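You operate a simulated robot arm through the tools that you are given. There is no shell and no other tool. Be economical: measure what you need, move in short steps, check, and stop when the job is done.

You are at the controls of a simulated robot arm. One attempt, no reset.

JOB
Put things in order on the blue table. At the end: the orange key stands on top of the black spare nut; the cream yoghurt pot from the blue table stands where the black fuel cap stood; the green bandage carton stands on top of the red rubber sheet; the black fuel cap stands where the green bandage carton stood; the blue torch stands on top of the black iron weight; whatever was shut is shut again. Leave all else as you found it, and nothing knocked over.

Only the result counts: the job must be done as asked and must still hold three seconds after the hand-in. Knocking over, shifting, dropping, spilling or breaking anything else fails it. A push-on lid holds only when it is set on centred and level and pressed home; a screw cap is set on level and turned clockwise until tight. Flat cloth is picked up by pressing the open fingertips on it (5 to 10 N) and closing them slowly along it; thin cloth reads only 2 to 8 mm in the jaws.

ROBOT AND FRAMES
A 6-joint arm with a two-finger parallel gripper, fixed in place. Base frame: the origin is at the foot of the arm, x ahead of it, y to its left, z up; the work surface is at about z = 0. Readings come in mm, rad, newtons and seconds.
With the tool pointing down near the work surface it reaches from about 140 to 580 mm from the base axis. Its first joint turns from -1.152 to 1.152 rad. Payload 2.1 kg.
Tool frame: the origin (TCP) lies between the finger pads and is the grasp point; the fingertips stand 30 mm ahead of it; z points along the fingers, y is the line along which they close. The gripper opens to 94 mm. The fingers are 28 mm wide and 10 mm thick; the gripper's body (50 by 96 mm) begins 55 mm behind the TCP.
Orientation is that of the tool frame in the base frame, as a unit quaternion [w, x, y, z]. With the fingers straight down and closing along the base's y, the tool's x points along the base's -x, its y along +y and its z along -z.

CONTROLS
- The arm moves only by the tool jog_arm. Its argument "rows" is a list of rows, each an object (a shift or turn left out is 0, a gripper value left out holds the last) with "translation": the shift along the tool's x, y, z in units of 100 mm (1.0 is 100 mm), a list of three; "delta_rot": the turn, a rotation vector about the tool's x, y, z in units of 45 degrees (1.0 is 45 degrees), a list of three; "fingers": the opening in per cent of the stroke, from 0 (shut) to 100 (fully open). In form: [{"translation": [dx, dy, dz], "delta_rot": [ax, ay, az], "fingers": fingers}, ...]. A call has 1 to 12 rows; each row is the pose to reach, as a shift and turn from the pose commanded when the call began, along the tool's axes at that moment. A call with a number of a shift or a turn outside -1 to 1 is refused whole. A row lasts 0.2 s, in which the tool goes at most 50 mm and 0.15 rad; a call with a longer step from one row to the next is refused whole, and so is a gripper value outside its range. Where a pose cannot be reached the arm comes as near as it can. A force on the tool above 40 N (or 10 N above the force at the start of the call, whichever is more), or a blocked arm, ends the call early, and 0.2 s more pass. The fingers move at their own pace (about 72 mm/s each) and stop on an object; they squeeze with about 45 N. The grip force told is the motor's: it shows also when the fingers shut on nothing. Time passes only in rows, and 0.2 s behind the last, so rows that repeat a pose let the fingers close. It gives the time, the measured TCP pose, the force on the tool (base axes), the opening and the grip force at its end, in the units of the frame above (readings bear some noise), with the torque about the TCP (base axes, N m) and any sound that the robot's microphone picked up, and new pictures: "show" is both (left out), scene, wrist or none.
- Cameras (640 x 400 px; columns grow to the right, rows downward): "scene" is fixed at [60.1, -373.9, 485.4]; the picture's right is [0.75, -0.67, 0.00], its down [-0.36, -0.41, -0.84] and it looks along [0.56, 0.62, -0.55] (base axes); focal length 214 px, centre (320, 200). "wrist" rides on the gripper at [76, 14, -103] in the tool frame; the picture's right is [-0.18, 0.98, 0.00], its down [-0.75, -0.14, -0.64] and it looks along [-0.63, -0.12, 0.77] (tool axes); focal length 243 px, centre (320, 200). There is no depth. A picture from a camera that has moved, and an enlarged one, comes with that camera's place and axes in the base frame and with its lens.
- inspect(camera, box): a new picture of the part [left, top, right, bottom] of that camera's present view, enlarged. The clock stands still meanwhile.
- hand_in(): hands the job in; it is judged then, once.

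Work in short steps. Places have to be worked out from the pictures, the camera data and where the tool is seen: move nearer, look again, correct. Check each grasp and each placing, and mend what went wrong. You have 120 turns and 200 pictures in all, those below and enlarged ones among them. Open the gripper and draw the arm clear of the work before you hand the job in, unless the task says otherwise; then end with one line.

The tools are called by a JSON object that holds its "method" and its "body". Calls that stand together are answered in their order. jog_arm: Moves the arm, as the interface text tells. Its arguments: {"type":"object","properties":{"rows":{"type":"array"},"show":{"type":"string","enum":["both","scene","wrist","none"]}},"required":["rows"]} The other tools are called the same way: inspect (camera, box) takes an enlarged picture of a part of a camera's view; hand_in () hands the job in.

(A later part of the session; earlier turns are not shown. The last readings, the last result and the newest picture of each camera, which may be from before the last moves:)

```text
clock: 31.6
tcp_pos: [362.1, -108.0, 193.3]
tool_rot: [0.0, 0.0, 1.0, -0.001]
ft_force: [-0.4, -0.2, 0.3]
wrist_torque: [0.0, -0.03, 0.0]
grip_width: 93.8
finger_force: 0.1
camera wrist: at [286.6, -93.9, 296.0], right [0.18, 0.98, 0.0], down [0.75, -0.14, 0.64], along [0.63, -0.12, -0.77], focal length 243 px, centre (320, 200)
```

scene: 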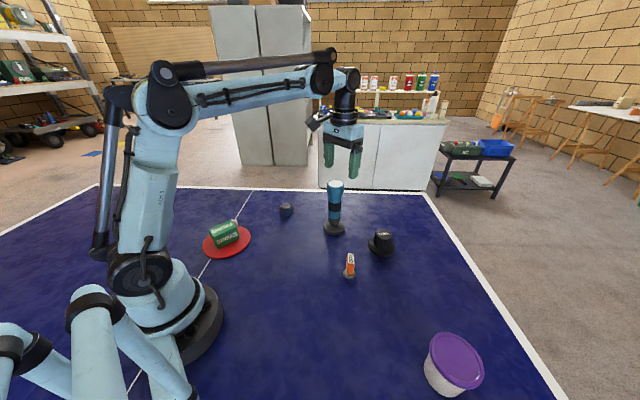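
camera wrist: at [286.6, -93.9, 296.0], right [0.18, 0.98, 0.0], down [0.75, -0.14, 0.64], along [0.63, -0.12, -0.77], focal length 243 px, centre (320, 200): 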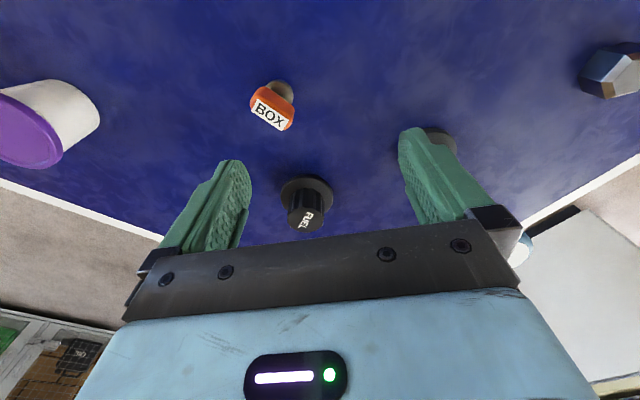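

{"method": "inspect", "body": {"camera": "wrist", "box": [230, 60, 330, 140]}}

```text
5.00 times, centred on (280, 100) of wrist
camera zoom: at [286.6, -93.9, 296.0], right [0.18, 0.98, 0.0], down [0.75, -0.14, 0.64], along [0.63, -0.12, -0.77], focal length 1213 px, centre (520, 700)
```

zoom: 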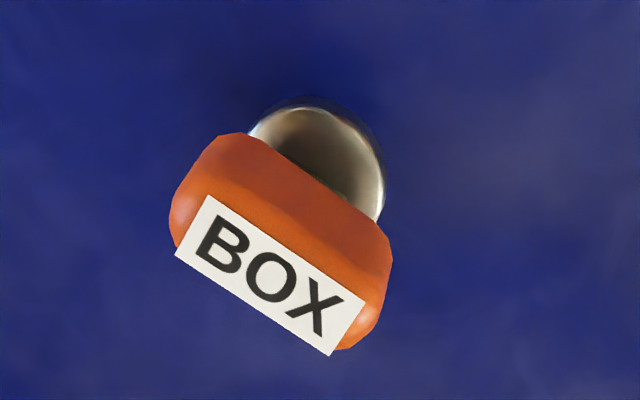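

The key has a thin shaft, a collar at about z 27, and a bow from about 42 to 85 mm. Its axis is near (356, -152) and the bow runs at about 45°. I'll move over it and yaw +45° so the fingers close on the flat sides.

{"method": "jog_arm", "body": {"rows": [{"translation": [0.03, -0.2, 0], "delta_rot": [0, 0, -0.18]}, {"translation": [0.06, -0.44, 0], "delta_rot": [0, 0, -0.36]}, {"translation": [0.06, -0.44, 0], "delta_rot": [0, 0, -0.54]}, {"translation": [0.06, -0.44, 0], "delta_rot": [0, 0, -0.72]}, {"translation": [0.06, -0.44, 0], "delta_rot": [0, 0, -0.9]}, {"translation": [0.06, -0.44, 0], "delta_rot": [0, 0, -1.0]}, {"translation": [0.06, -0.44, 0], "delta_rot": [0, 0, -1.0]}], "show": "wrist"}}

```text
clock: 33.2
tcp_pos: [355.3, -152.3, 194.3]
tool_rot: [0.0, -0.384, 0.923, 0.0]
ft_force: [-0.2, -0.1, 0.0]
wrist_torque: [-0.02, -0.01, -0.02]
grip_width: 94.1
finger_force: 0.0
camera wrist: at [292.7, -196.0, 296.3], right [-0.57, 0.82, 0.0], down [0.63, 0.43, 0.64], along [0.53, 0.36, -0.77], focal length 243 px, centre (320, 200)
```

wrist: 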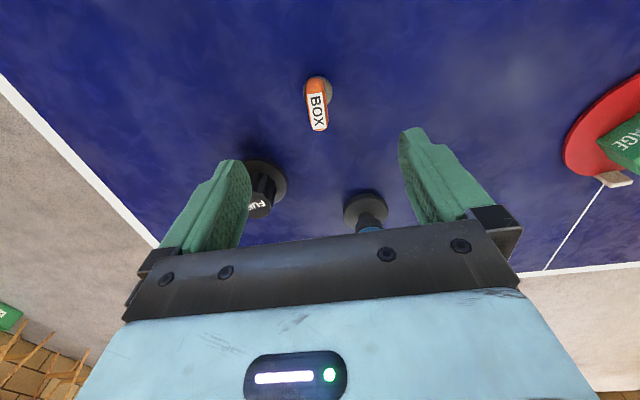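

{"method": "inspect", "body": {"camera": "wrist", "box": [270, 60, 370, 140]}}

```text
5.00 times, centred on (320, 100) of wrist
camera zoom: at [292.7, -196.0, 296.3], right [-0.57, 0.82, 0.0], down [0.63, 0.43, 0.64], along [0.53, 0.36, -0.77], focal length 1213 px, centre (320, 700)
```

zoom: 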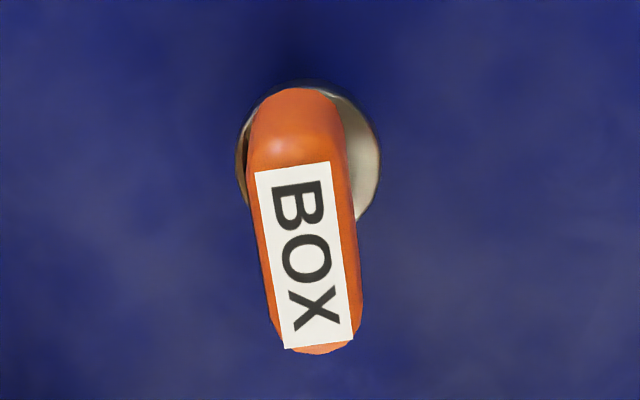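

Aligned; the key axis is near (357, -155.5). I'll correct by -3 mm along tool y and descend.

{"method": "jog_arm", "body": {"rows": [{"translation": [0.015, -0.03, 0.4]}, {"translation": [0.015, -0.03, 0.8]}, {"translation": [0.015, -0.03, 1.0]}, {"translation": [0.015, -0.03, 1.0]}], "show": "wrist"}}

```text
clock: 34.2
tcp_pos: [355.9, -155.8, 93.8]
tool_rot: [-0.001, -0.382, 0.924, 0.0]
ft_force: [0.7, -0.5, -0.6]
wrist_torque: [0.04, -0.04, 0.02]
grip_width: 94.0
finger_force: 0.1
camera wrist: at [293.3, -199.6, 195.7], right [-0.56, 0.83, 0.0], down [0.63, 0.43, 0.64], along [0.53, 0.36, -0.77], focal length 243 px, centre (320, 200)
```

wrist: 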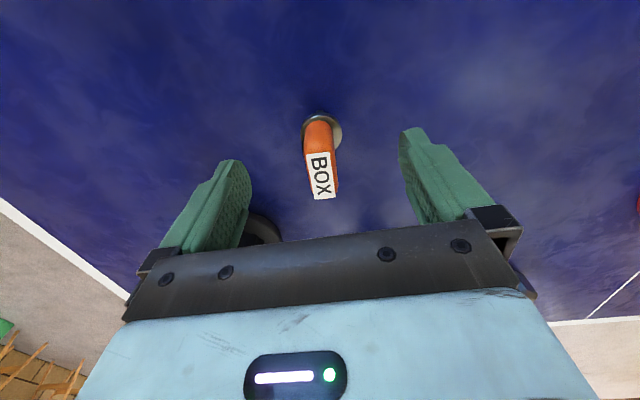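

{"method": "jog_arm", "body": {"rows": [{"translation": [0, 0, 0.24]}, {"translation": [0, 0, 0.24], "fingers": 60}, {"translation": [0, 0, 0.24], "fingers": 32}, {"translation": [0, 0, 0.24], "fingers": 32}], "show": "wrist"}}

```text
clock: 35.2
tcp_pos: [355.9, -156.0, 70.0]
tool_rot: [0.0, -0.383, 0.924, 0.001]
ft_force: [-0.8, -0.1, -0.8]
wrist_torque: [0.02, -0.02, 0.0]
grip_width: 30.3
finger_force: 0.0
camera wrist: at [293.5, -199.1, 172.1], right [-0.56, 0.83, 0.0], down [0.63, 0.43, 0.64], along [0.53, 0.36, -0.77], focal length 243 px, centre (320, 200)
```

wrist: 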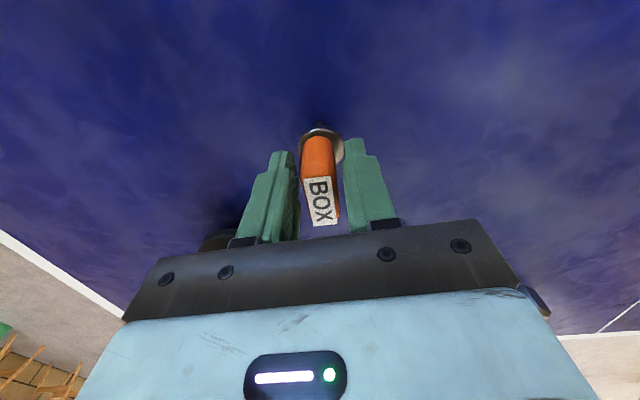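

{"method": "inspect", "body": {"camera": "wrist", "box": [260, 110, 380, 240]}}

```text
3.08 times, centred on (320, 175) of wrist
camera zoom: at [293.5, -199.1, 172.1], right [-0.56, 0.83, 0.0], down [0.63, 0.43, 0.64], along [0.53, 0.36, -0.77], focal length 746 px, centre (320, 277)
```

zoom: 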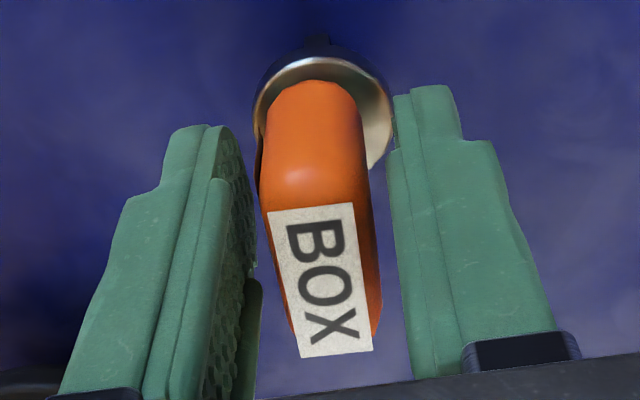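

Well centred with a few mm each side. Close gently.

{"method": "jog_arm", "body": {"rows": [{"fingers": 28}, {"fingers": 24}, {"fingers": 20}, {"fingers": 15}, {"fingers": 5}, {"fingers": 5}], "show": "wrist"}}

```text
clock: 36.6
tcp_pos: [357.2, -155.4, 70.9]
tool_rot: [0.0, -0.383, 0.924, 0.0]
ft_force: [0.1, 0.0, 0.1]
wrist_torque: [0.0, -0.01, 0.0]
grip_width: 21.4
finger_force: 44.8
camera wrist: at [293.5, -199.1, 172.2], right [-0.56, 0.83, 0.0], down [0.63, 0.43, 0.64], along [0.53, 0.36, -0.77], focal length 243 px, centre (320, 200)
```

wrist: 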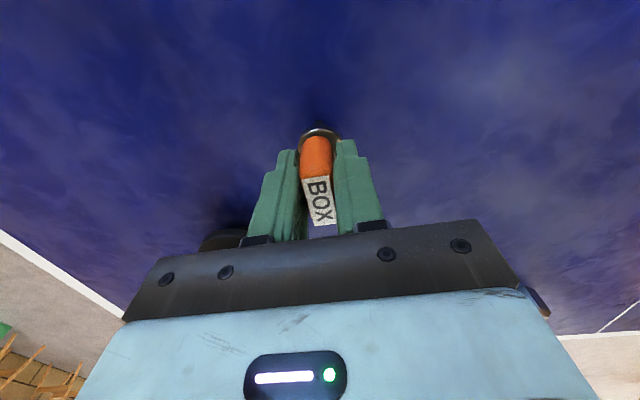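

Key gripped (21 mm). Lift and yaw back to square.

{"method": "jog_arm", "body": {"rows": [{"translation": [0, 0, -0.2]}, {"translation": [0, 0, -0.5]}, {"translation": [0, 0, -0.8], "delta_rot": [0, 0, 0.18]}, {"translation": [0, 0, -1.0], "delta_rot": [0, 0, 0.36]}, {"translation": [0, 0, -1.0], "delta_rot": [0, 0, 0.54]}, {"translation": [0, 0, -1.0], "delta_rot": [0, 0, 0.72]}, {"translation": [0, 0, -1.0], "delta_rot": [0, 0, 0.9]}, {"translation": [0, 0, -1.0], "delta_rot": [0, 0, 1.0]}, {"translation": [0, 0, -1.0], "delta_rot": [0, 0, 1.0]}], "show": "none"}}

```text
clock: 38.6
tcp_pos: [356.2, -156.0, 170.5]
tool_rot: [0.0, 0.001, 1.0, -0.001]
ft_force: [0.0, 1.0, -1.0]
wrist_torque: [-0.01, 0.03, 0.02]
grip_width: 21.1
finger_force: 45.3
```

{"method": "jog_arm", "body": {"rows": [{"translation": [0, 0.4, -0.1]}, {"translation": [0, 0.8, -0.2]}, {"translation": [0, 1.0, -0.3]}], "show": "none"}}

{"method": "jog_arm", "body": {"rows": [{"translation": [0, 0.4, 0]}, {"translation": [0, 0.8, 0]}, {"translation": [0, 1.0, 0]}], "show": "none"}}

{"method": "jog_arm", "body": {"rows": [{"translation": [0, 0.4, 0]}, {"translation": [0, 0.8, 0]}, {"translation": [-0.2, 0.9, 0]}, {"translation": [-0.2, 0.9, 0]}], "show": "wrist"}}

```text
clock: 39.4
tcp_pos: [356.5, -54.9, 199.4]
tool_rot: [0.0, 0.001, 1.0, 0.0]
ft_force: [-0.2, -0.1, -0.4]
wrist_torque: [-0.01, 0.03, -0.03]
grip_width: 21.2
finger_force: 45.1
```

```text
clock: 40.2
tcp_pos: [357.8, 43.2, 199.5]
tool_rot: [0.0, 0.001, 1.0, 0.0]
ft_force: [0.3, -0.3, -1.2]
wrist_torque: [-0.01, 0.01, -0.01]
grip_width: 21.4
finger_force: 45.2
```

```text
clock: 41.2
tcp_pos: [375.9, 133.7, 200.8]
tool_rot: [0.0, 0.001, 1.0, -0.001]
ft_force: [0.0, -0.9, -0.4]
wrist_torque: [-0.02, 0.01, -0.01]
grip_width: 21.5
finger_force: 45.1
camera wrist: at [301.3, 149.1, 303.2], right [0.18, 0.98, 0.0], down [0.75, -0.14, 0.64], along [0.63, -0.12, -0.77], focal length 243 px, centre (320, 200)
```

wrist: 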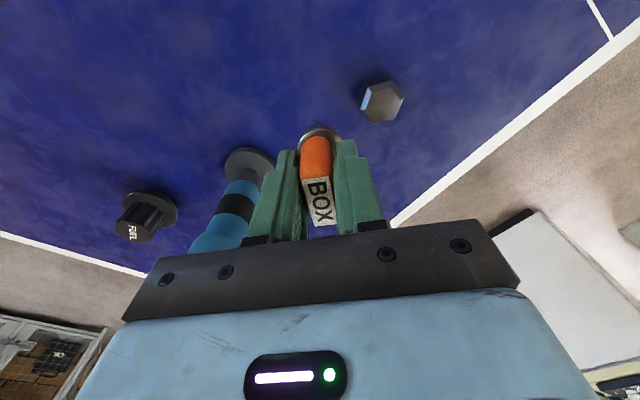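

{"method": "inspect", "body": {"camera": "wrist", "box": [340, 60, 420, 140]}}

{"method": "inspect", "body": {"camera": "scene", "box": [260, 190, 310, 230]}}

```text
5.00 times, centred on (380, 100) of wrist
camera zoom: at [301.3, 149.1, 303.2], right [0.18, 0.98, 0.0], down [0.75, -0.14, 0.64], along [0.63, -0.12, -0.77], focal length 1213 px, centre (20, 700)
```

zoom: 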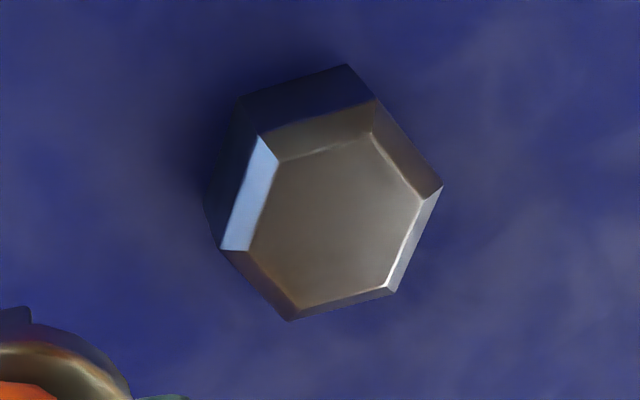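

```text
10.00 times, centred on (285, 210) of scene
camera zoom: at [60.1, -373.9, 485.4], right [0.75, -0.67, 0.0], down [-0.36, -0.41, -0.84], along [0.56, 0.62, -0.55], focal length 2145 px, centre (670, 100)
```

zoom: 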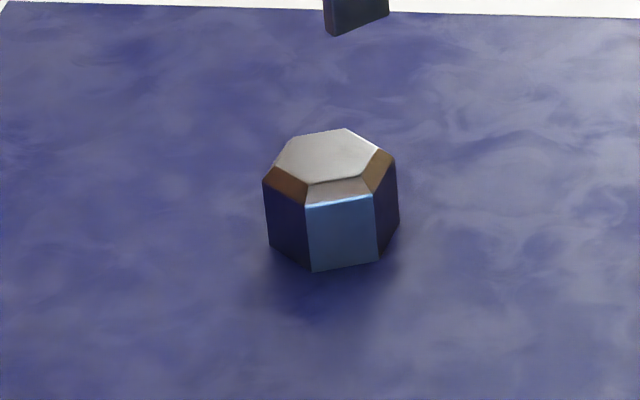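

Nut centre ≈ (401, 199), flat top at about z 36 and about 35 mm across. Move over it, lower some, and check from the scene camera.

{"method": "jog_arm", "body": {"rows": [{"translation": [-0.15, 0.4, 0]}, {"translation": [-0.25, 0.65, 0]}, {"translation": [-0.25, 0.65, 0.4]}, {"translation": [-0.25, 0.65, 0.6]}, {"translation": [-0.25, 0.65, 0.6]}], "show": "none"}}

{"method": "inspect", "body": {"camera": "scene", "box": [250, 160, 320, 230]}}

{"method": "inspect", "body": {"camera": "wrist", "box": [260, 60, 380, 240]}}

```text
clock: 42.4
tcp_pos: [402.1, 198.1, 140.4]
tool_rot: [0.0, 0.0, 1.0, 0.0]
ft_force: [-0.1, -1.0, -0.4]
wrist_torque: [0.02, -0.02, -0.03]
grip_width: 21.1
finger_force: 45.0
```

```text
5.71 times, centred on (285, 195) of scene
camera zoom: at [60.1, -373.9, 485.4], right [0.75, -0.67, 0.0], down [-0.36, -0.41, -0.84], along [0.56, 0.62, -0.55], focal length 1226 px, centre (520, 229)
```

zoom: 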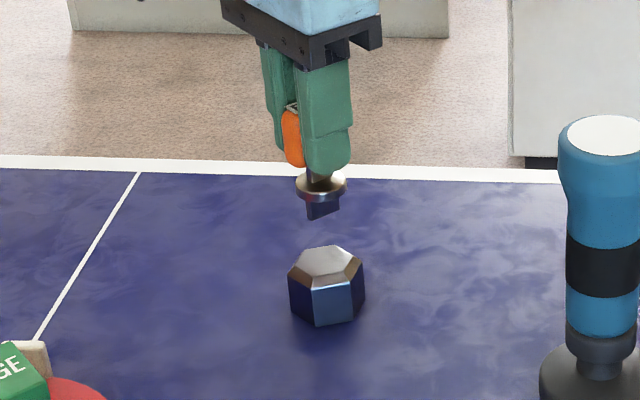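

```text
2.22 times, centred on (320, 150) of wrist
camera zoom: at [326.4, 213.2, 242.7], right [0.18, 0.98, 0.0], down [0.75, -0.14, 0.64], along [0.63, -0.12, -0.77], focal length 539 px, centre (320, 311)
```

zoom: 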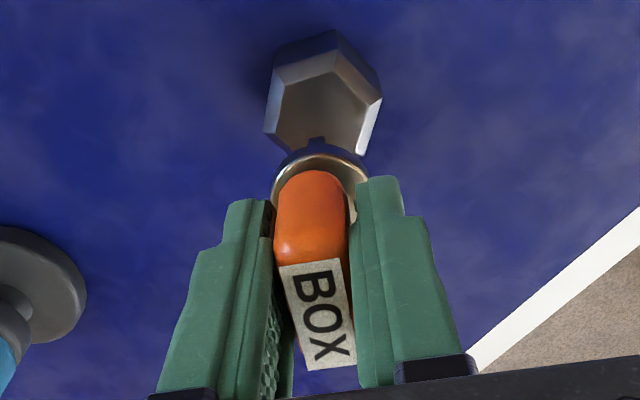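

Nearly aligned; small correction and lower to just above contact.

{"method": "jog_arm", "body": {"rows": [{"translation": [0.01, 0.015, 0.15]}, {"translation": [0.01, 0.015, 0.27]}, {"translation": [0.01, 0.015, 0.27]}], "show": "none"}}

{"method": "inspect", "body": {"camera": "scene", "box": [260, 180, 310, 230]}}

```text
clock: 43.2
tcp_pos: [401.5, 200.7, 112.1]
tool_rot: [0.001, 0.0, 1.0, -0.001]
ft_force: [-0.1, 0.4, -0.5]
wrist_torque: [0.05, -0.02, 0.01]
grip_width: 21.2
finger_force: 45.0
```

```text
8.00 times, centred on (285, 205) of scene
camera zoom: at [60.1, -373.9, 485.4], right [0.75, -0.67, 0.0], down [-0.36, -0.41, -0.84], along [0.56, 0.62, -0.55], focal length 1716 px, centre (600, 160)
```

zoom: 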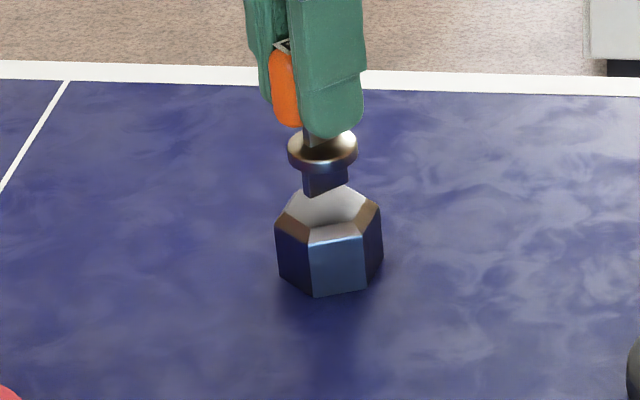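

Key bit is centred above the nut top, a few mm gap. Creep down.

{"method": "jog_arm", "body": {"rows": [{"translation": [0, 0, 0.02]}, {"translation": [0, 0, 0.03]}, {"translation": [0, 0, 0.04]}, {"translation": [0, 0, 0.045]}], "show": "none"}}

```text
clock: 44.2
tcp_pos: [400.6, 201.4, 109.0]
tool_rot: [0.0, 0.0, 1.0, 0.001]
ft_force: [-0.8, 0.1, 0.0]
wrist_torque: [-0.01, -0.02, -0.01]
grip_width: 21.3
finger_force: 44.8
```

{"method": "jog_arm", "body": {"rows": [{"translation": [0, 0, 0.01]}, {"translation": [0, 0, 0.015]}, {"translation": [0, 0, 0.02]}, {"translation": [0, 0, 0.025]}], "show": "none"}}

```text
clock: 45.2
tcp_pos: [401.1, 201.2, 106.1]
tool_rot: [0.0, 0.0, 1.0, 0.0]
ft_force: [-0.1, 0.6, 27.2]
wrist_torque: [-0.05, -0.03, -0.02]
grip_width: 21.2
finger_force: 45.0
```

Contact. Relax by 1 mm, then open slowly.

{"method": "jog_arm", "body": {"rows": [{"translation": [0, 0, -0.006]}, {"translation": [0, 0, -0.006]}, {"fingers": 26, "translation": [0, 0, -0.006]}, {"fingers": 34, "translation": [0, 0, -0.006]}, {"fingers": 50, "translation": [0, 0, -0.006]}, {"fingers": 60, "translation": [0, 0, -0.006]}], "show": "none"}}

{"method": "inspect", "body": {"camera": "scene", "box": [250, 170, 320, 230]}}

```text
clock: 46.6
tcp_pos: [401.2, 200.6, 106.8]
tool_rot: [0.0, 0.0, 1.0, 0.0]
ft_force: [0.6, 0.0, -0.2]
wrist_torque: [-0.01, -0.01, 0.0]
grip_width: 56.4
finger_force: 0.0
```

```text
6.67 times, centred on (285, 200) of scene
camera zoom: at [60.1, -373.9, 485.4], right [0.75, -0.67, 0.0], down [-0.36, -0.41, -0.84], along [0.56, 0.62, -0.55], focal length 1430 px, centre (553, 200)
```

zoom: 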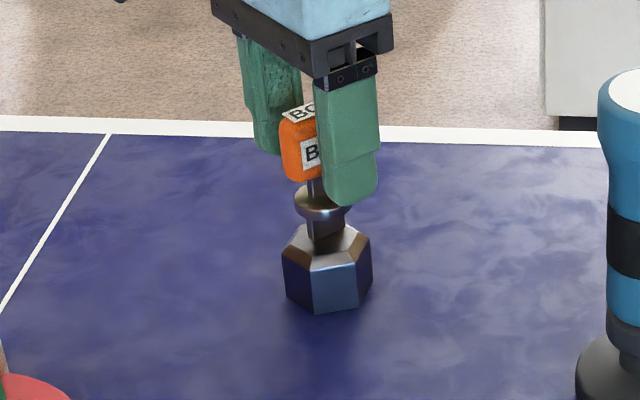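

Key stands on its own. Rise straight up and head back toward the fuel cap.

{"method": "jog_arm", "body": {"rows": [{"translation": [0, 0, -0.2]}, {"translation": [0, 0, -0.5]}, {"translation": [0, 0, -0.8]}, {"translation": [0, 0, -1.0]}, {"translation": [0.2, -0.4, -1.0], "fingers": 100}, {"translation": [0.2, -0.8, -1.0]}, {"translation": [0.2, -1.0, -1.0]}, {"translation": [0.2, -1.0, -1.0]}], "show": "scene"}}

{"method": "inspect", "body": {"camera": "scene", "box": [250, 170, 320, 230]}}

```text
clock: 48.4
tcp_pos: [380.9, 99.8, 206.2]
tool_rot: [0.0, 0.0, 1.0, 0.0]
ft_force: [-0.1, -0.5, 0.2]
wrist_torque: [-0.02, 0.02, 0.0]
grip_width: 94.1
finger_force: 0.0
```

scene: 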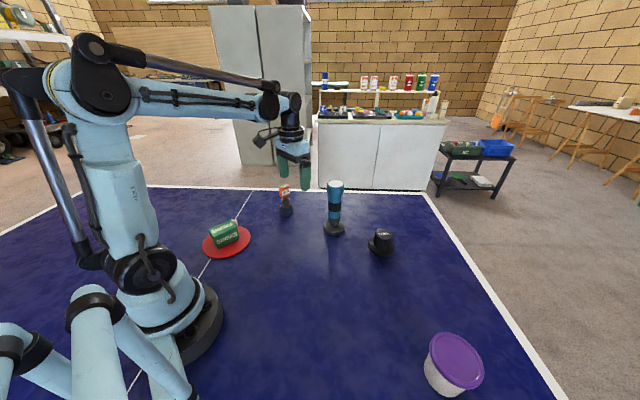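

```text
6.67 times, centred on (285, 200) of scene
camera zoom: at [60.1, -373.9, 485.4], right [0.75, -0.67, 0.0], down [-0.36, -0.41, -0.84], along [0.56, 0.62, -0.55], focal length 1430 px, centre (553, 200)
```

zoom: 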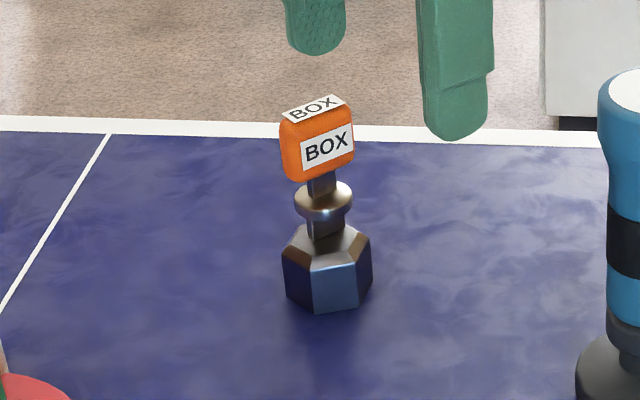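

The key stands fine. Now go to the fuel cap.

{"method": "jog_arm", "body": {"rows": [{"translation": [0, -0.4, 0]}, {"translation": [0, -0.8, 0]}, {"translation": [0, -1.0, 0]}], "show": "none"}}

{"method": "jog_arm", "body": {"rows": [{"translation": [0, -0.4, 0]}, {"translation": [-0.1, -0.8, 0]}, {"translation": [-0.2, -1.0, 0]}, {"translation": [-0.4, -1.0, 0]}, {"translation": [-0.4, -1.0, 0]}], "show": "wrist"}}

```text
clock: 49.2
tcp_pos: [380.8, -0.0, 205.9]
tool_rot: [0.0, 0.0, 1.0, 0.0]
ft_force: [-0.3, -0.2, 0.2]
wrist_torque: [-0.01, 0.05, 0.0]
grip_width: 93.8
finger_force: 0.0
```

```text
clock: 50.4
tcp_pos: [421.2, -100.5, 206.9]
tool_rot: [0.0, -0.001, 1.0, 0.001]
ft_force: [0.3, 0.4, 0.4]
wrist_torque: [0.0, 0.0, -0.01]
grip_width: 94.4
finger_force: 0.0
camera wrist: at [345.5, -85.5, 308.8], right [0.18, 0.98, 0.0], down [0.75, -0.14, 0.64], along [0.63, -0.12, -0.77], focal length 243 px, centre (320, 200)
```

wrist: 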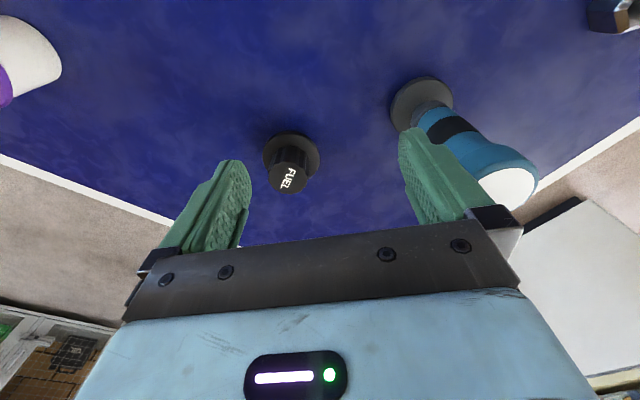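

{"method": "inspect", "body": {"camera": "wrist", "box": [240, 120, 340, 200]}}

```text
5.00 times, centred on (290, 160) of wrist
camera zoom: at [345.5, -85.5, 308.8], right [0.18, 0.98, 0.0], down [0.75, -0.14, 0.64], along [0.63, -0.12, -0.77], focal length 1213 px, centre (470, 400)
```

zoom: 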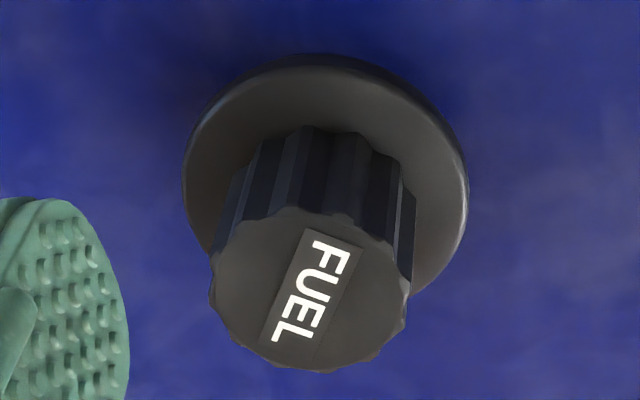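

Fuel cap: axis about (507, -157.5), 60 mm tall, knob 48 mm. Move above it and check.

{"method": "jog_arm", "body": {"rows": [{"translation": [-0.3, -0.3, 0]}, {"translation": [-0.6, -0.57, 0.1]}, {"translation": [-0.86, -0.57, 0.4]}, {"translation": [-0.86, -0.57, 0.8]}, {"translation": [-0.86, -0.57, 0.8]}], "show": "wrist"}}

```text
clock: 51.6
tcp_pos: [506.7, -156.3, 124.4]
tool_rot: [0.0, 0.0, 1.0, 0.0]
ft_force: [0.2, 0.9, -0.8]
wrist_torque: [0.04, 0.0, -0.01]
grip_width: 94.1
finger_force: 0.0
camera wrist: at [431.5, -141.0, 228.0], right [0.18, 0.98, 0.0], down [0.75, -0.14, 0.64], along [0.63, -0.12, -0.77], focal length 243 px, centre (320, 200)
```

wrist: 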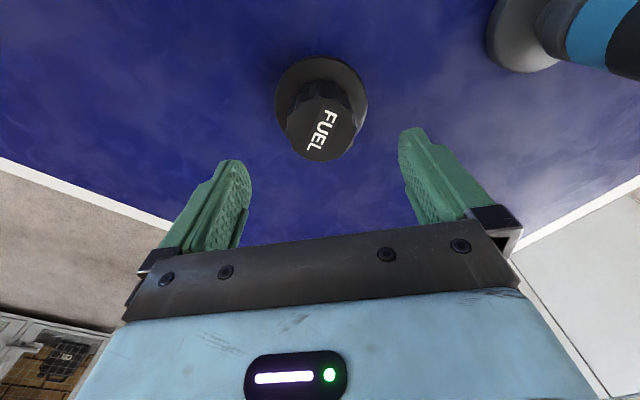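

{"method": "jog_arm", "body": {"rows": [{"translation": [0.03, 0.015, 0.35]}, {"translation": [0.03, 0.015, 0.5]}, {"translation": [0.03, 0.015, 0.5]}], "show": "wrist"}}

```text
clock: 52.4
tcp_pos: [504.7, -154.6, 76.1]
tool_rot: [0.0, 0.0, 1.0, -0.001]
ft_force: [-1.2, -0.3, 0.1]
wrist_torque: [0.03, -0.02, -0.01]
grip_width: 94.0
finger_force: 0.1
camera wrist: at [428.5, -139.8, 178.1], right [0.18, 0.98, 0.0], down [0.75, -0.14, 0.64], along [0.63, -0.12, -0.77], focal length 243 px, centre (320, 200)
```

wrist: 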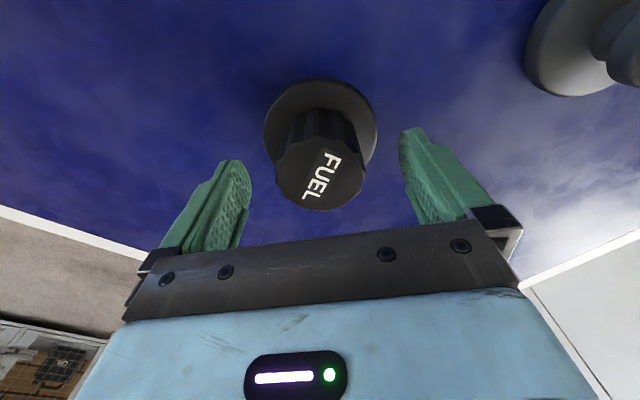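

Centred at (504.5, -154.5). Go down and close on the knob.

{"method": "jog_arm", "body": {"rows": [{"translation": [0, 0, 0.26]}, {"translation": [0, 0, 0.26], "fingers": 60}, {"translation": [0, 0, 0.26], "fingers": 40}, {"translation": [0, 0, 0.26], "fingers": 30}, {"translation": [0, 0, 0.26], "fingers": 30}], "show": "wrist"}}

```text
clock: 53.6
tcp_pos: [504.4, -153.0, 49.2]
tool_rot: [0.0, 0.0, 1.0, 0.001]
ft_force: [0.0, 3.3, 4.0]
wrist_torque: [0.14, 0.04, -0.03]
grip_width: 74.8
finger_force: 44.9
camera wrist: at [429.1, -139.7, 152.0], right [0.18, 0.98, 0.0], down [0.75, -0.14, 0.64], along [0.63, -0.12, -0.77], focal length 243 px, centre (320, 200)
```

wrist: 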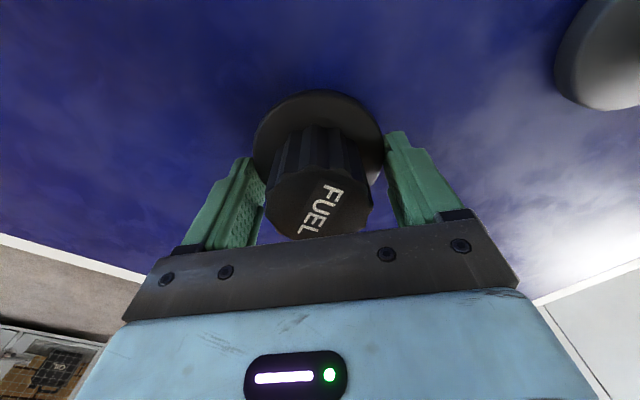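

The tips caught the flange (75 mm). Reopen, rise 13 mm and close on the knob instead.

{"method": "jog_arm", "body": {"rows": [{"fingers": 95}, {"fingers": 95}, {"translation": [0, 0, -0.13]}, {"translation": [0, 0, -0.13], "fingers": 60}, {"translation": [0, 0, -0.13], "fingers": 40}, {"translation": [0, 0, -0.13], "fingers": 30}, {"translation": [0, 0, -0.13], "fingers": 30}], "show": "wrist"}}

```text
clock: 55.2
tcp_pos: [503.5, -154.9, 64.3]
tool_rot: [0.0, 0.001, 1.0, 0.0]
ft_force: [0.4, -5.9, 8.4]
wrist_torque: [-0.18, -0.02, 0.04]
grip_width: 48.3
finger_force: 44.6
camera wrist: at [428.9, -140.4, 165.6], right [0.19, 0.98, 0.0], down [0.75, -0.14, 0.64], along [0.63, -0.12, -0.77], focal length 243 px, centre (320, 200)
```

wrist: 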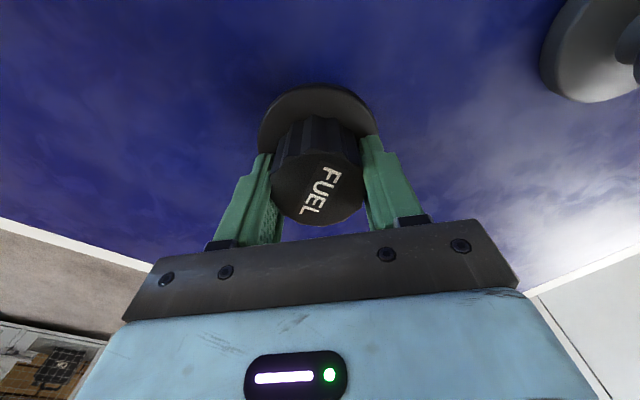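

Knob gripped (48 mm). Lift a bit and look at whether the whole cap comes.

{"method": "jog_arm", "body": {"rows": [{"translation": [0, 0, -0.1]}, {"translation": [0, 0, -0.4]}, {"translation": [0, 0, -0.4]}], "show": "both"}}

{"method": "inspect", "body": {"camera": "scene", "box": [330, 180, 430, 270]}}

```text
clock: 56.0
tcp_pos: [504.5, -153.3, 103.5]
tool_rot: [0.0, 0.001, 1.0, 0.0]
ft_force: [-0.5, -0.8, -1.6]
wrist_torque: [0.01, 0.01, -0.01]
grip_width: 48.7
finger_force: 44.6
camera wrist: at [428.8, -140.5, 205.6], right [0.18, 0.98, 0.0], down [0.75, -0.14, 0.64], along [0.63, -0.12, -0.77], focal length 243 px, centre (320, 200)
```

scene: 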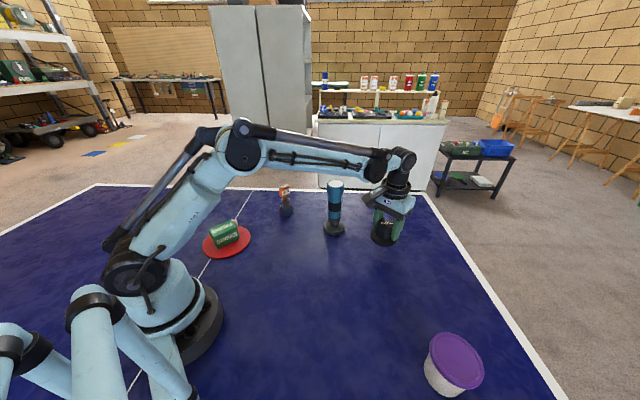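
wrist: 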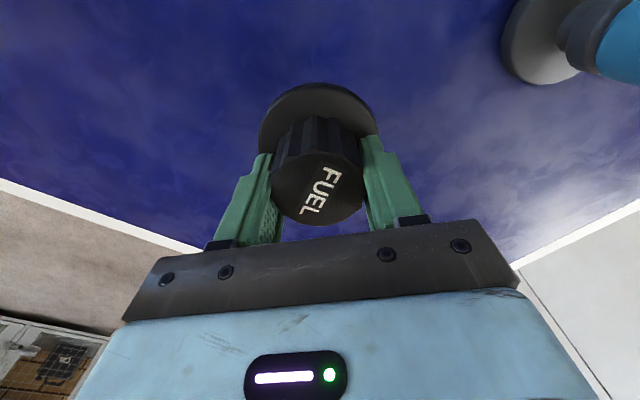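

```text
4.44 times, centred on (380, 225) of scene
camera zoom: at [60.1, -373.9, 485.4], right [0.75, -0.67, 0.0], down [-0.36, -0.41, -0.84], along [0.56, 0.62, -0.55], focal length 953 px, centre (53, 89)
```

zoom: 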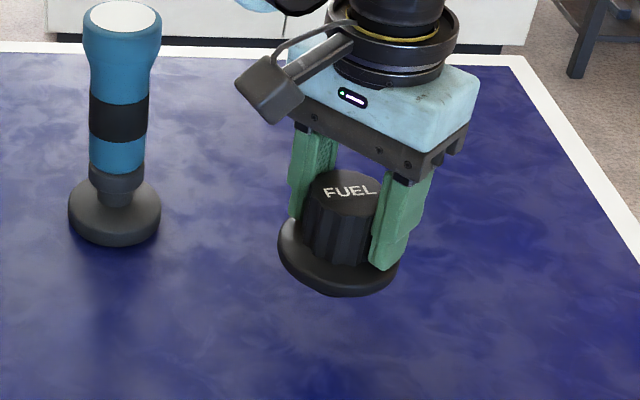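

Whole cap is up. Carry it to the carton's old spot (291, -281.5).

{"method": "jog_arm", "body": {"rows": [{"translation": [0.2, -0.15, -0.2]}, {"translation": [0.5, -0.35, -0.3]}, {"translation": [0.8, -0.55, -0.3]}, {"translation": [1.0, -0.6, -0.3]}], "show": "none"}}

{"method": "jog_arm", "body": {"rows": [{"translation": [0.3, -0.2, 0]}, {"translation": [0.6, -0.4, 0]}, {"translation": [0.9, -0.6, 0]}, {"translation": [1.0, -0.65, 0]}, {"translation": [1.0, -0.65, 0]}], "show": "wrist"}}

```text
clock: 57.0
tcp_pos: [403.9, -215.2, 133.9]
tool_rot: [0.0, 0.0, 1.0, 0.0]
ft_force: [-0.1, -0.6, -0.8]
wrist_torque: [0.02, 0.01, -0.03]
grip_width: 48.2
finger_force: 44.4
```

```text
clock: 58.2
tcp_pos: [303.6, -279.2, 133.9]
tool_rot: [0.0, 0.0, 1.0, 0.0]
ft_force: [0.0, 0.1, -1.2]
wrist_torque: [0.0, 0.0, 0.0]
grip_width: 48.3
finger_force: 44.9
camera wrist: at [228.6, -264.8, 236.0], right [0.18, 0.98, 0.0], down [0.75, -0.14, 0.64], along [0.63, -0.12, -0.77], focal length 243 px, centre (320, 200)
```

wrist: 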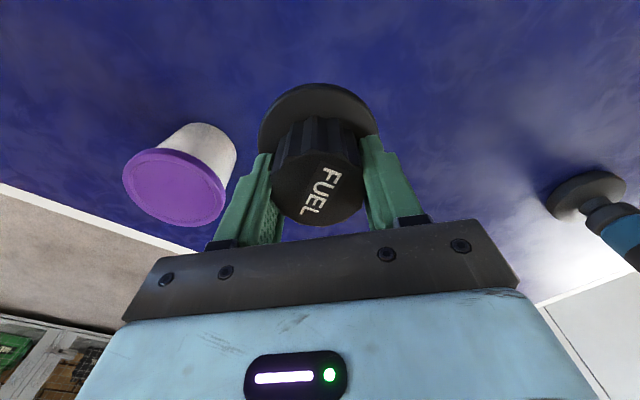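

{"method": "jog_arm", "body": {"rows": [{"translation": [0.13, -0.025, 0]}, {"translation": [0.13, -0.025, 0.4]}, {"translation": [0.13, -0.025, 0.63]}, {"translation": [0.13, -0.025, 0.66]}, {"translation": [0.13, -0.025, 0.67]}], "show": "wrist"}}

```text
clock: 59.4
tcp_pos: [291.0, -281.8, 66.4]
tool_rot: [0.0, 0.001, 1.0, 0.0]
ft_force: [-1.3, 0.8, -1.1]
wrist_torque: [0.0, -0.02, 0.02]
grip_width: 48.4
finger_force: 44.9
camera wrist: at [215.7, -267.3, 168.7], right [0.18, 0.98, 0.0], down [0.75, -0.14, 0.64], along [0.63, -0.12, -0.77], focal length 243 px, centre (320, 200)
```

wrist: 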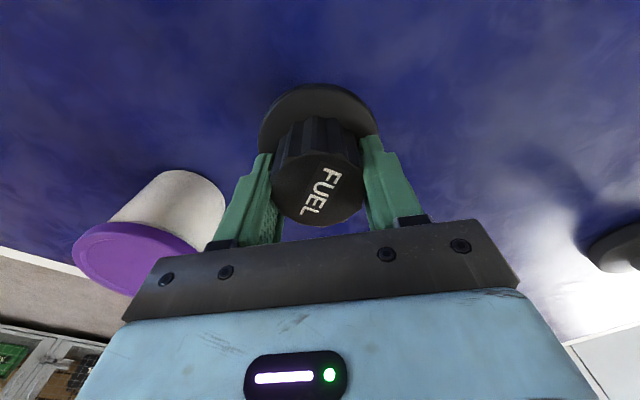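

Over the spot, about 3 mm above the table. Creep down.

{"method": "jog_arm", "body": {"rows": [{"translation": [0, 0, 0.01]}, {"translation": [0, 0, 0.02]}, {"translation": [0, 0, 0.03]}, {"translation": [0, 0, 0.035]}], "show": "none"}}

```text
clock: 60.4
tcp_pos: [290.3, -282.8, 62.6]
tool_rot: [0.0, 0.0, 1.0, 0.001]
ft_force: [-1.0, -0.1, 9.7]
wrist_torque: [0.12, 0.04, 0.01]
grip_width: 48.3
finger_force: 44.9
```

Contact. Open and rise, keeping clear of the pot.

{"method": "jog_arm", "body": {"rows": [{"fingers": 65}, {"fingers": 75}, {"fingers": 75}, {"translation": [0, 0, -0.3]}, {"translation": [0, 0, -0.7]}, {"translation": [0, 0, -1.0]}, {"translation": [0, 0, -1.0]}], "show": "both"}}

```text
clock: 62.0
tcp_pos: [291.4, -281.7, 164.0]
tool_rot: [-0.001, -0.001, 1.0, 0.0]
ft_force: [-0.3, 0.1, 0.0]
wrist_torque: [0.03, -0.01, 0.01]
grip_width: 70.7
finger_force: 0.0
camera wrist: at [215.2, -267.5, 265.6], right [0.18, 0.98, 0.0], down [0.75, -0.14, 0.64], along [0.63, -0.12, -0.77], focal length 243 px, centre (320, 200)
```

scene: 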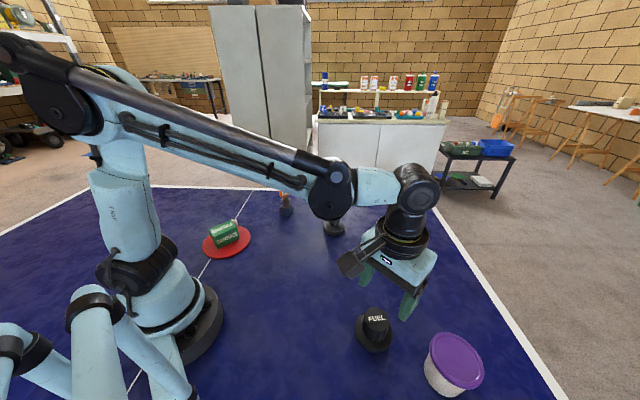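
wrist: 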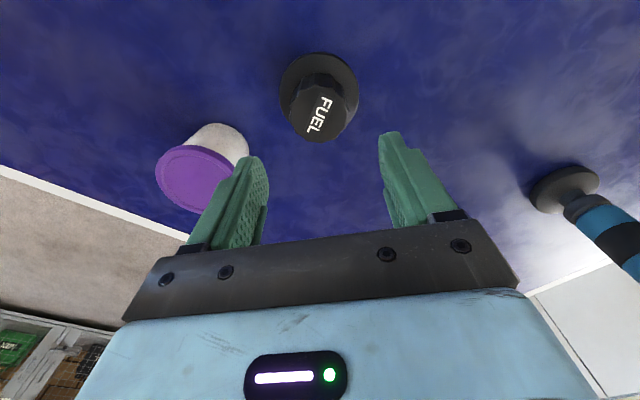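

Fuel cap placed. Now view the yoghurt pot.

{"method": "jog_arm", "body": {"rows": [{"translation": [0, -0.3, -0.3], "fingers": 100}, {"translation": [0, -0.6, -0.5]}, {"translation": [0, -0.9, -0.5]}, {"translation": [0, -0.9, -0.5]}], "show": "wrist"}}

{"method": "inspect", "body": {"camera": "scene", "box": [400, 310, 510, 400]}}

```text
clock: 63.0
tcp_pos: [291.4, -371.7, 214.5]
tool_rot: [0.0, -0.001, 1.0, 0.0]
ft_force: [-0.5, 0.9, 1.1]
wrist_torque: [-0.02, 0.0, 0.0]
grip_width: 93.9
finger_force: 0.1
camera wrist: at [215.7, -357.3, 315.9], right [0.18, 0.98, 0.0], down [0.75, -0.14, 0.64], along [0.63, -0.12, -0.77], focal length 243 px, centre (320, 200)
```

wrist: 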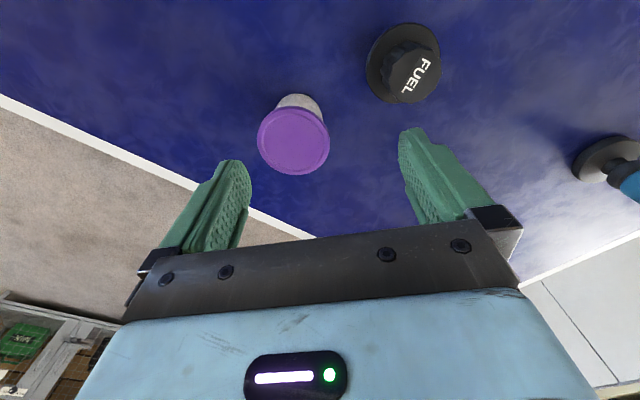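

```text
4.44 times, centred on (455, 355) of scene
camera zoom: at [60.1, -373.9, 485.4], right [0.75, -0.67, 0.0], down [-0.36, -0.41, -0.84], along [0.56, 0.62, -0.55], focal length 953 px, centre (-280, -489)
```

zoom: 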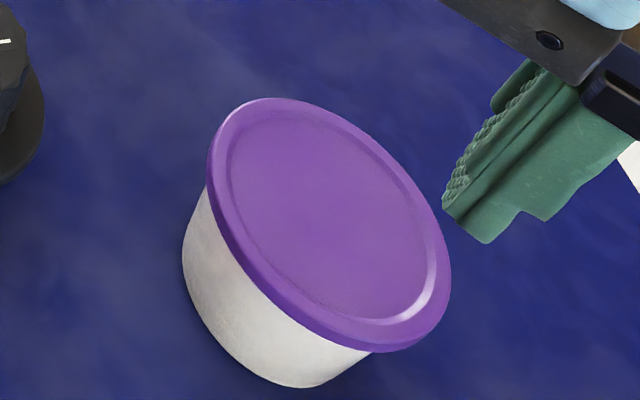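

Pot: axis about (331, -408), about 63 mm tall, lid about 81 mm. Move above and refine centring.

{"method": "jog_arm", "body": {"rows": [{"translation": [-0.25, -0.25, 0]}, {"translation": [-0.39, -0.36, 0.3]}, {"translation": [-0.39, -0.36, 0.75]}, {"translation": [-0.39, -0.36, 0.9]}, {"translation": [-0.39, -0.36, 0.9]}], "show": "wrist"}}

```text
clock: 64.2
tcp_pos: [329.5, -408.1, 122.3]
tool_rot: [0.001, 0.0, 1.0, 0.0]
ft_force: [0.0, 0.0, 0.2]
wrist_torque: [0.02, 0.0, 0.01]
grip_width: 94.0
finger_force: 0.2
camera wrist: at [254.5, -393.3, 225.2], right [0.18, 0.98, 0.0], down [0.75, -0.14, 0.64], along [0.63, -0.12, -0.77], focal length 243 px, centre (320, 200)
```

wrist: 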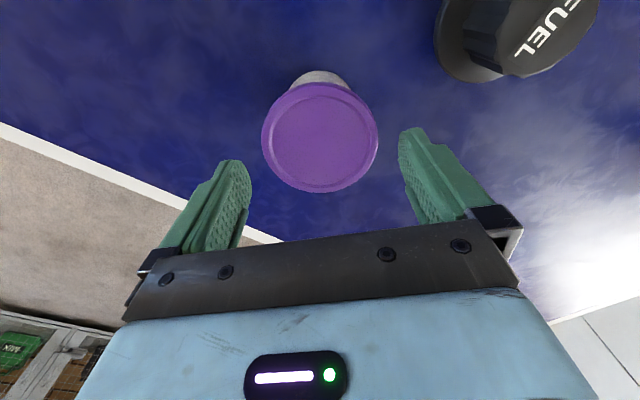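

Centred on the lid (83 mm across). Descend with fingers fully open.

{"method": "jog_arm", "body": {"rows": [{"translation": [0, 0, 0.25], "fingers": 100}, {"translation": [0, 0, 0.45]}, {"translation": [0, 0, 0.45]}], "show": "wrist"}}

```text
clock: 65.0
tcp_pos: [329.7, -407.9, 77.9]
tool_rot: [0.0, 0.001, 1.0, -0.001]
ft_force: [-0.1, -0.1, 0.2]
wrist_torque: [0.03, -0.02, 0.02]
grip_width: 94.1
finger_force: 0.1
camera wrist: at [254.1, -393.3, 180.8], right [0.18, 0.98, 0.0], down [0.75, -0.14, 0.64], along [0.63, -0.12, -0.77], focal length 243 px, centre (320, 200)
```

wrist: 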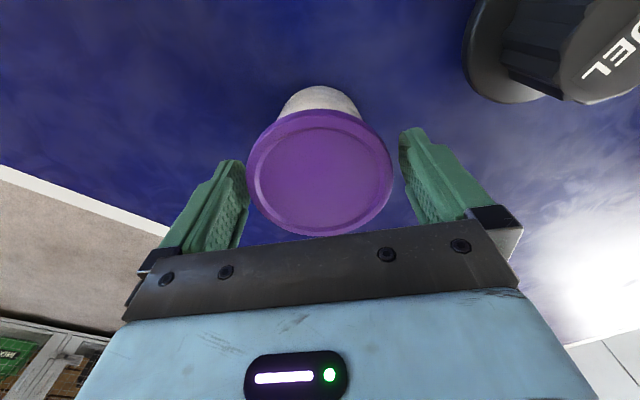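

{"method": "jog_arm", "body": {"rows": [{"translation": [0, 0, 0.2]}, {"translation": [0, 0, 0.38]}, {"translation": [0, 0, 0.38], "fingers": 88}, {"translation": [0, 0, 0.38], "fingers": 80}, {"translation": [0, 0, 0.38], "fingers": 70}, {"translation": [0, 0, 0.38], "fingers": 70}], "show": "wrist"}}

{"method": "inspect", "body": {"camera": "scene", "box": [400, 290, 520, 400]}}

```text
clock: 66.4
tcp_pos: [329.2, -408.4, 38.9]
tool_rot: [0.0, 0.0, 1.0, 0.0]
ft_force: [0.3, -0.2, 0.5]
wrist_torque: [-0.01, 0.0, 0.0]
grip_width: 80.3
finger_force: 45.3
camera wrist: at [254.2, -394.0, 142.2], right [0.18, 0.98, 0.0], down [0.75, -0.14, 0.64], along [0.63, -0.12, -0.77], focal length 243 px, centre (320, 200)
```

wrist: 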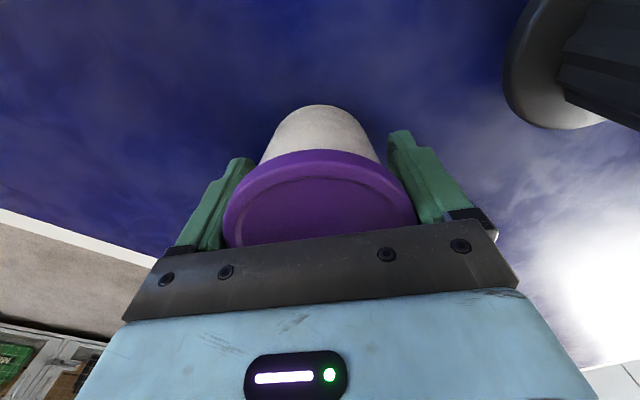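

```text
3.64 times, centred on (460, 345) of scene
camera zoom: at [60.1, -373.9, 485.4], right [0.75, -0.67, 0.0], down [-0.36, -0.41, -0.84], along [0.56, 0.62, -0.55], focal length 780 px, centre (-189, -327)
```

zoom: 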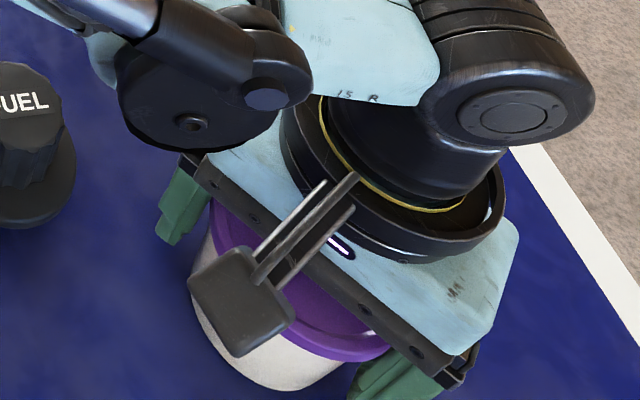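

Gripped at 80 mm, on the lid rim. Lift a little and check that the pot comes along.

{"method": "jog_arm", "body": {"rows": [{"translation": [0, 0, -0.05]}, {"translation": [0, 0, -0.12]}, {"translation": [0, 0, -0.2]}, {"translation": [0, 0, -0.2]}], "show": "wrist"}}

{"method": "inspect", "body": {"camera": "scene", "box": [400, 290, 520, 400]}}

```text
clock: 67.4
tcp_pos: [329.2, -408.8, 59.6]
tool_rot: [0.0, 0.0, 1.0, 0.0]
ft_force: [-0.3, 0.3, -1.5]
wrist_torque: [0.0, 0.0, 0.0]
grip_width: 80.5
finger_force: 44.7
camera wrist: at [254.3, -393.9, 162.4], right [0.18, 0.98, 0.0], down [0.75, -0.14, 0.64], along [0.63, -0.12, -0.77], focal length 243 px, centre (320, 200)
```

wrist: 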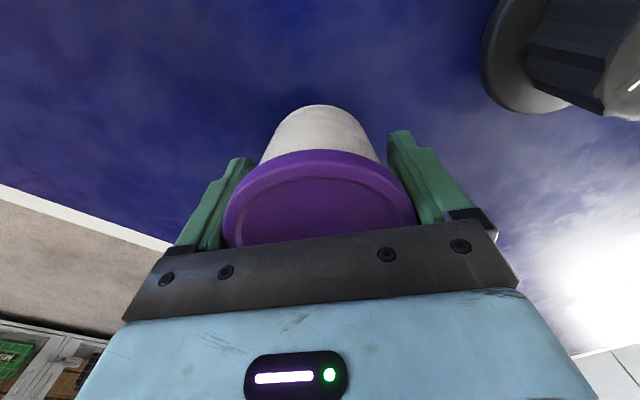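

```text
3.64 times, centred on (460, 345) of scene
camera zoom: at [60.1, -373.9, 485.4], right [0.75, -0.67, 0.0], down [-0.36, -0.41, -0.84], along [0.56, 0.62, -0.55], focal length 780 px, centre (-189, -327)
```

zoom: 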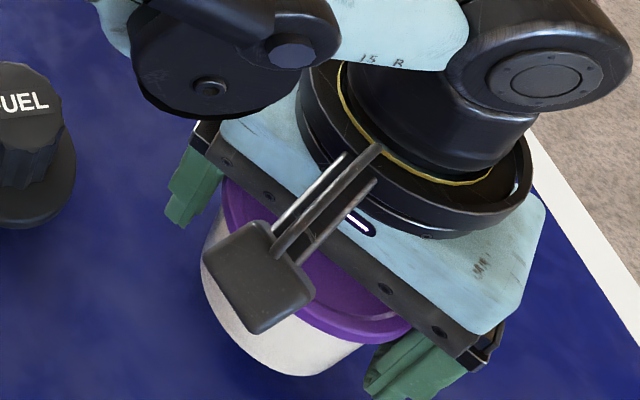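

The pot hangs with its lid. Raise and carry smoothly to the fuel cap's old spot (504.3, -154.3).

{"method": "jog_arm", "body": {"rows": [{"translation": [0, 0, -0.15]}, {"translation": [0, 0, -0.35]}, {"translation": [0, 0.15, -0.5]}, {"translation": [-0.15, 0.4, -0.5]}, {"translation": [-0.35, 0.65, -0.5]}, {"translation": [-0.55, 0.85, -0.5]}, {"translation": [-0.6, 0.95, -0.5]}, {"translation": [-0.6, 0.95, -0.5]}], "show": "none"}}

{"method": "jog_arm", "body": {"rows": [{"translation": [-0.1, 0.15, 0]}, {"translation": [-0.25, 0.4, 0]}, {"translation": [-0.4, 0.65, 0]}, {"translation": [-0.55, 0.85, 0]}, {"translation": [-0.6, 0.95, 0]}, {"translation": [-0.6, 0.95, 0]}], "show": "wrist"}}

```text
clock: 69.2
tcp_pos: [389.3, -312.9, 109.1]
tool_rot: [0.001, 0.0, 1.0, 0.0]
ft_force: [0.6, -0.6, -1.8]
wrist_torque: [0.01, 0.03, 0.0]
grip_width: 80.7
finger_force: 44.8
```

```text
clock: 70.6
tcp_pos: [449.7, -218.4, 110.5]
tool_rot: [0.0, 0.001, 1.0, 0.0]
ft_force: [-0.6, -0.2, -1.9]
wrist_torque: [-0.02, -0.02, -0.01]
grip_width: 80.4
finger_force: 44.9
camera wrist: at [374.8, -203.4, 212.9], right [0.18, 0.98, 0.0], down [0.75, -0.14, 0.64], along [0.63, -0.12, -0.77], focal length 243 px, centre (320, 200)
```

wrist: 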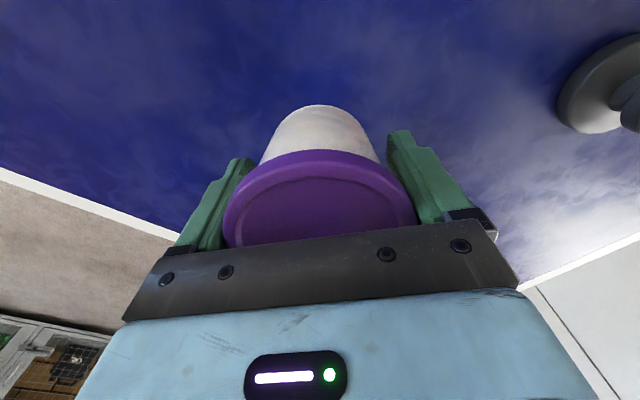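

{"method": "jog_arm", "body": {"rows": [{"translation": [-0.15, 0.2, 0]}, {"translation": [-0.35, 0.45, 0]}, {"translation": [-0.545, 0.64, 0.1]}, {"translation": [-0.545, 0.64, 0.4]}, {"translation": [-0.545, 0.64, 0.6]}, {"translation": [-0.545, 0.64, 0.66]}, {"translation": [-0.545, 0.64, 0.68]}], "show": "both"}}

```text
clock: 72.2
tcp_pos: [506.0, -154.2, 42.0]
tool_rot: [0.0, 0.0, 1.0, 0.0]
ft_force: [-0.7, -0.2, -1.9]
wrist_torque: [0.0, 0.0, 0.03]
grip_width: 80.2
finger_force: 44.4
camera wrist: at [429.3, -139.5, 144.2], right [0.18, 0.98, 0.0], down [0.75, -0.14, 0.64], along [0.63, -0.12, -0.77], focal length 243 px, centre (320, 200)
```

scene: 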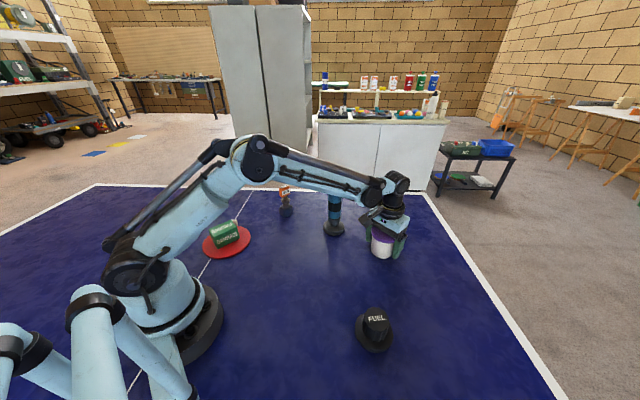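
wrist: 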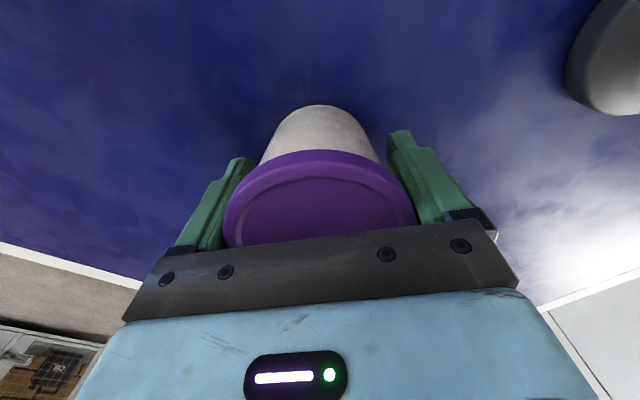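

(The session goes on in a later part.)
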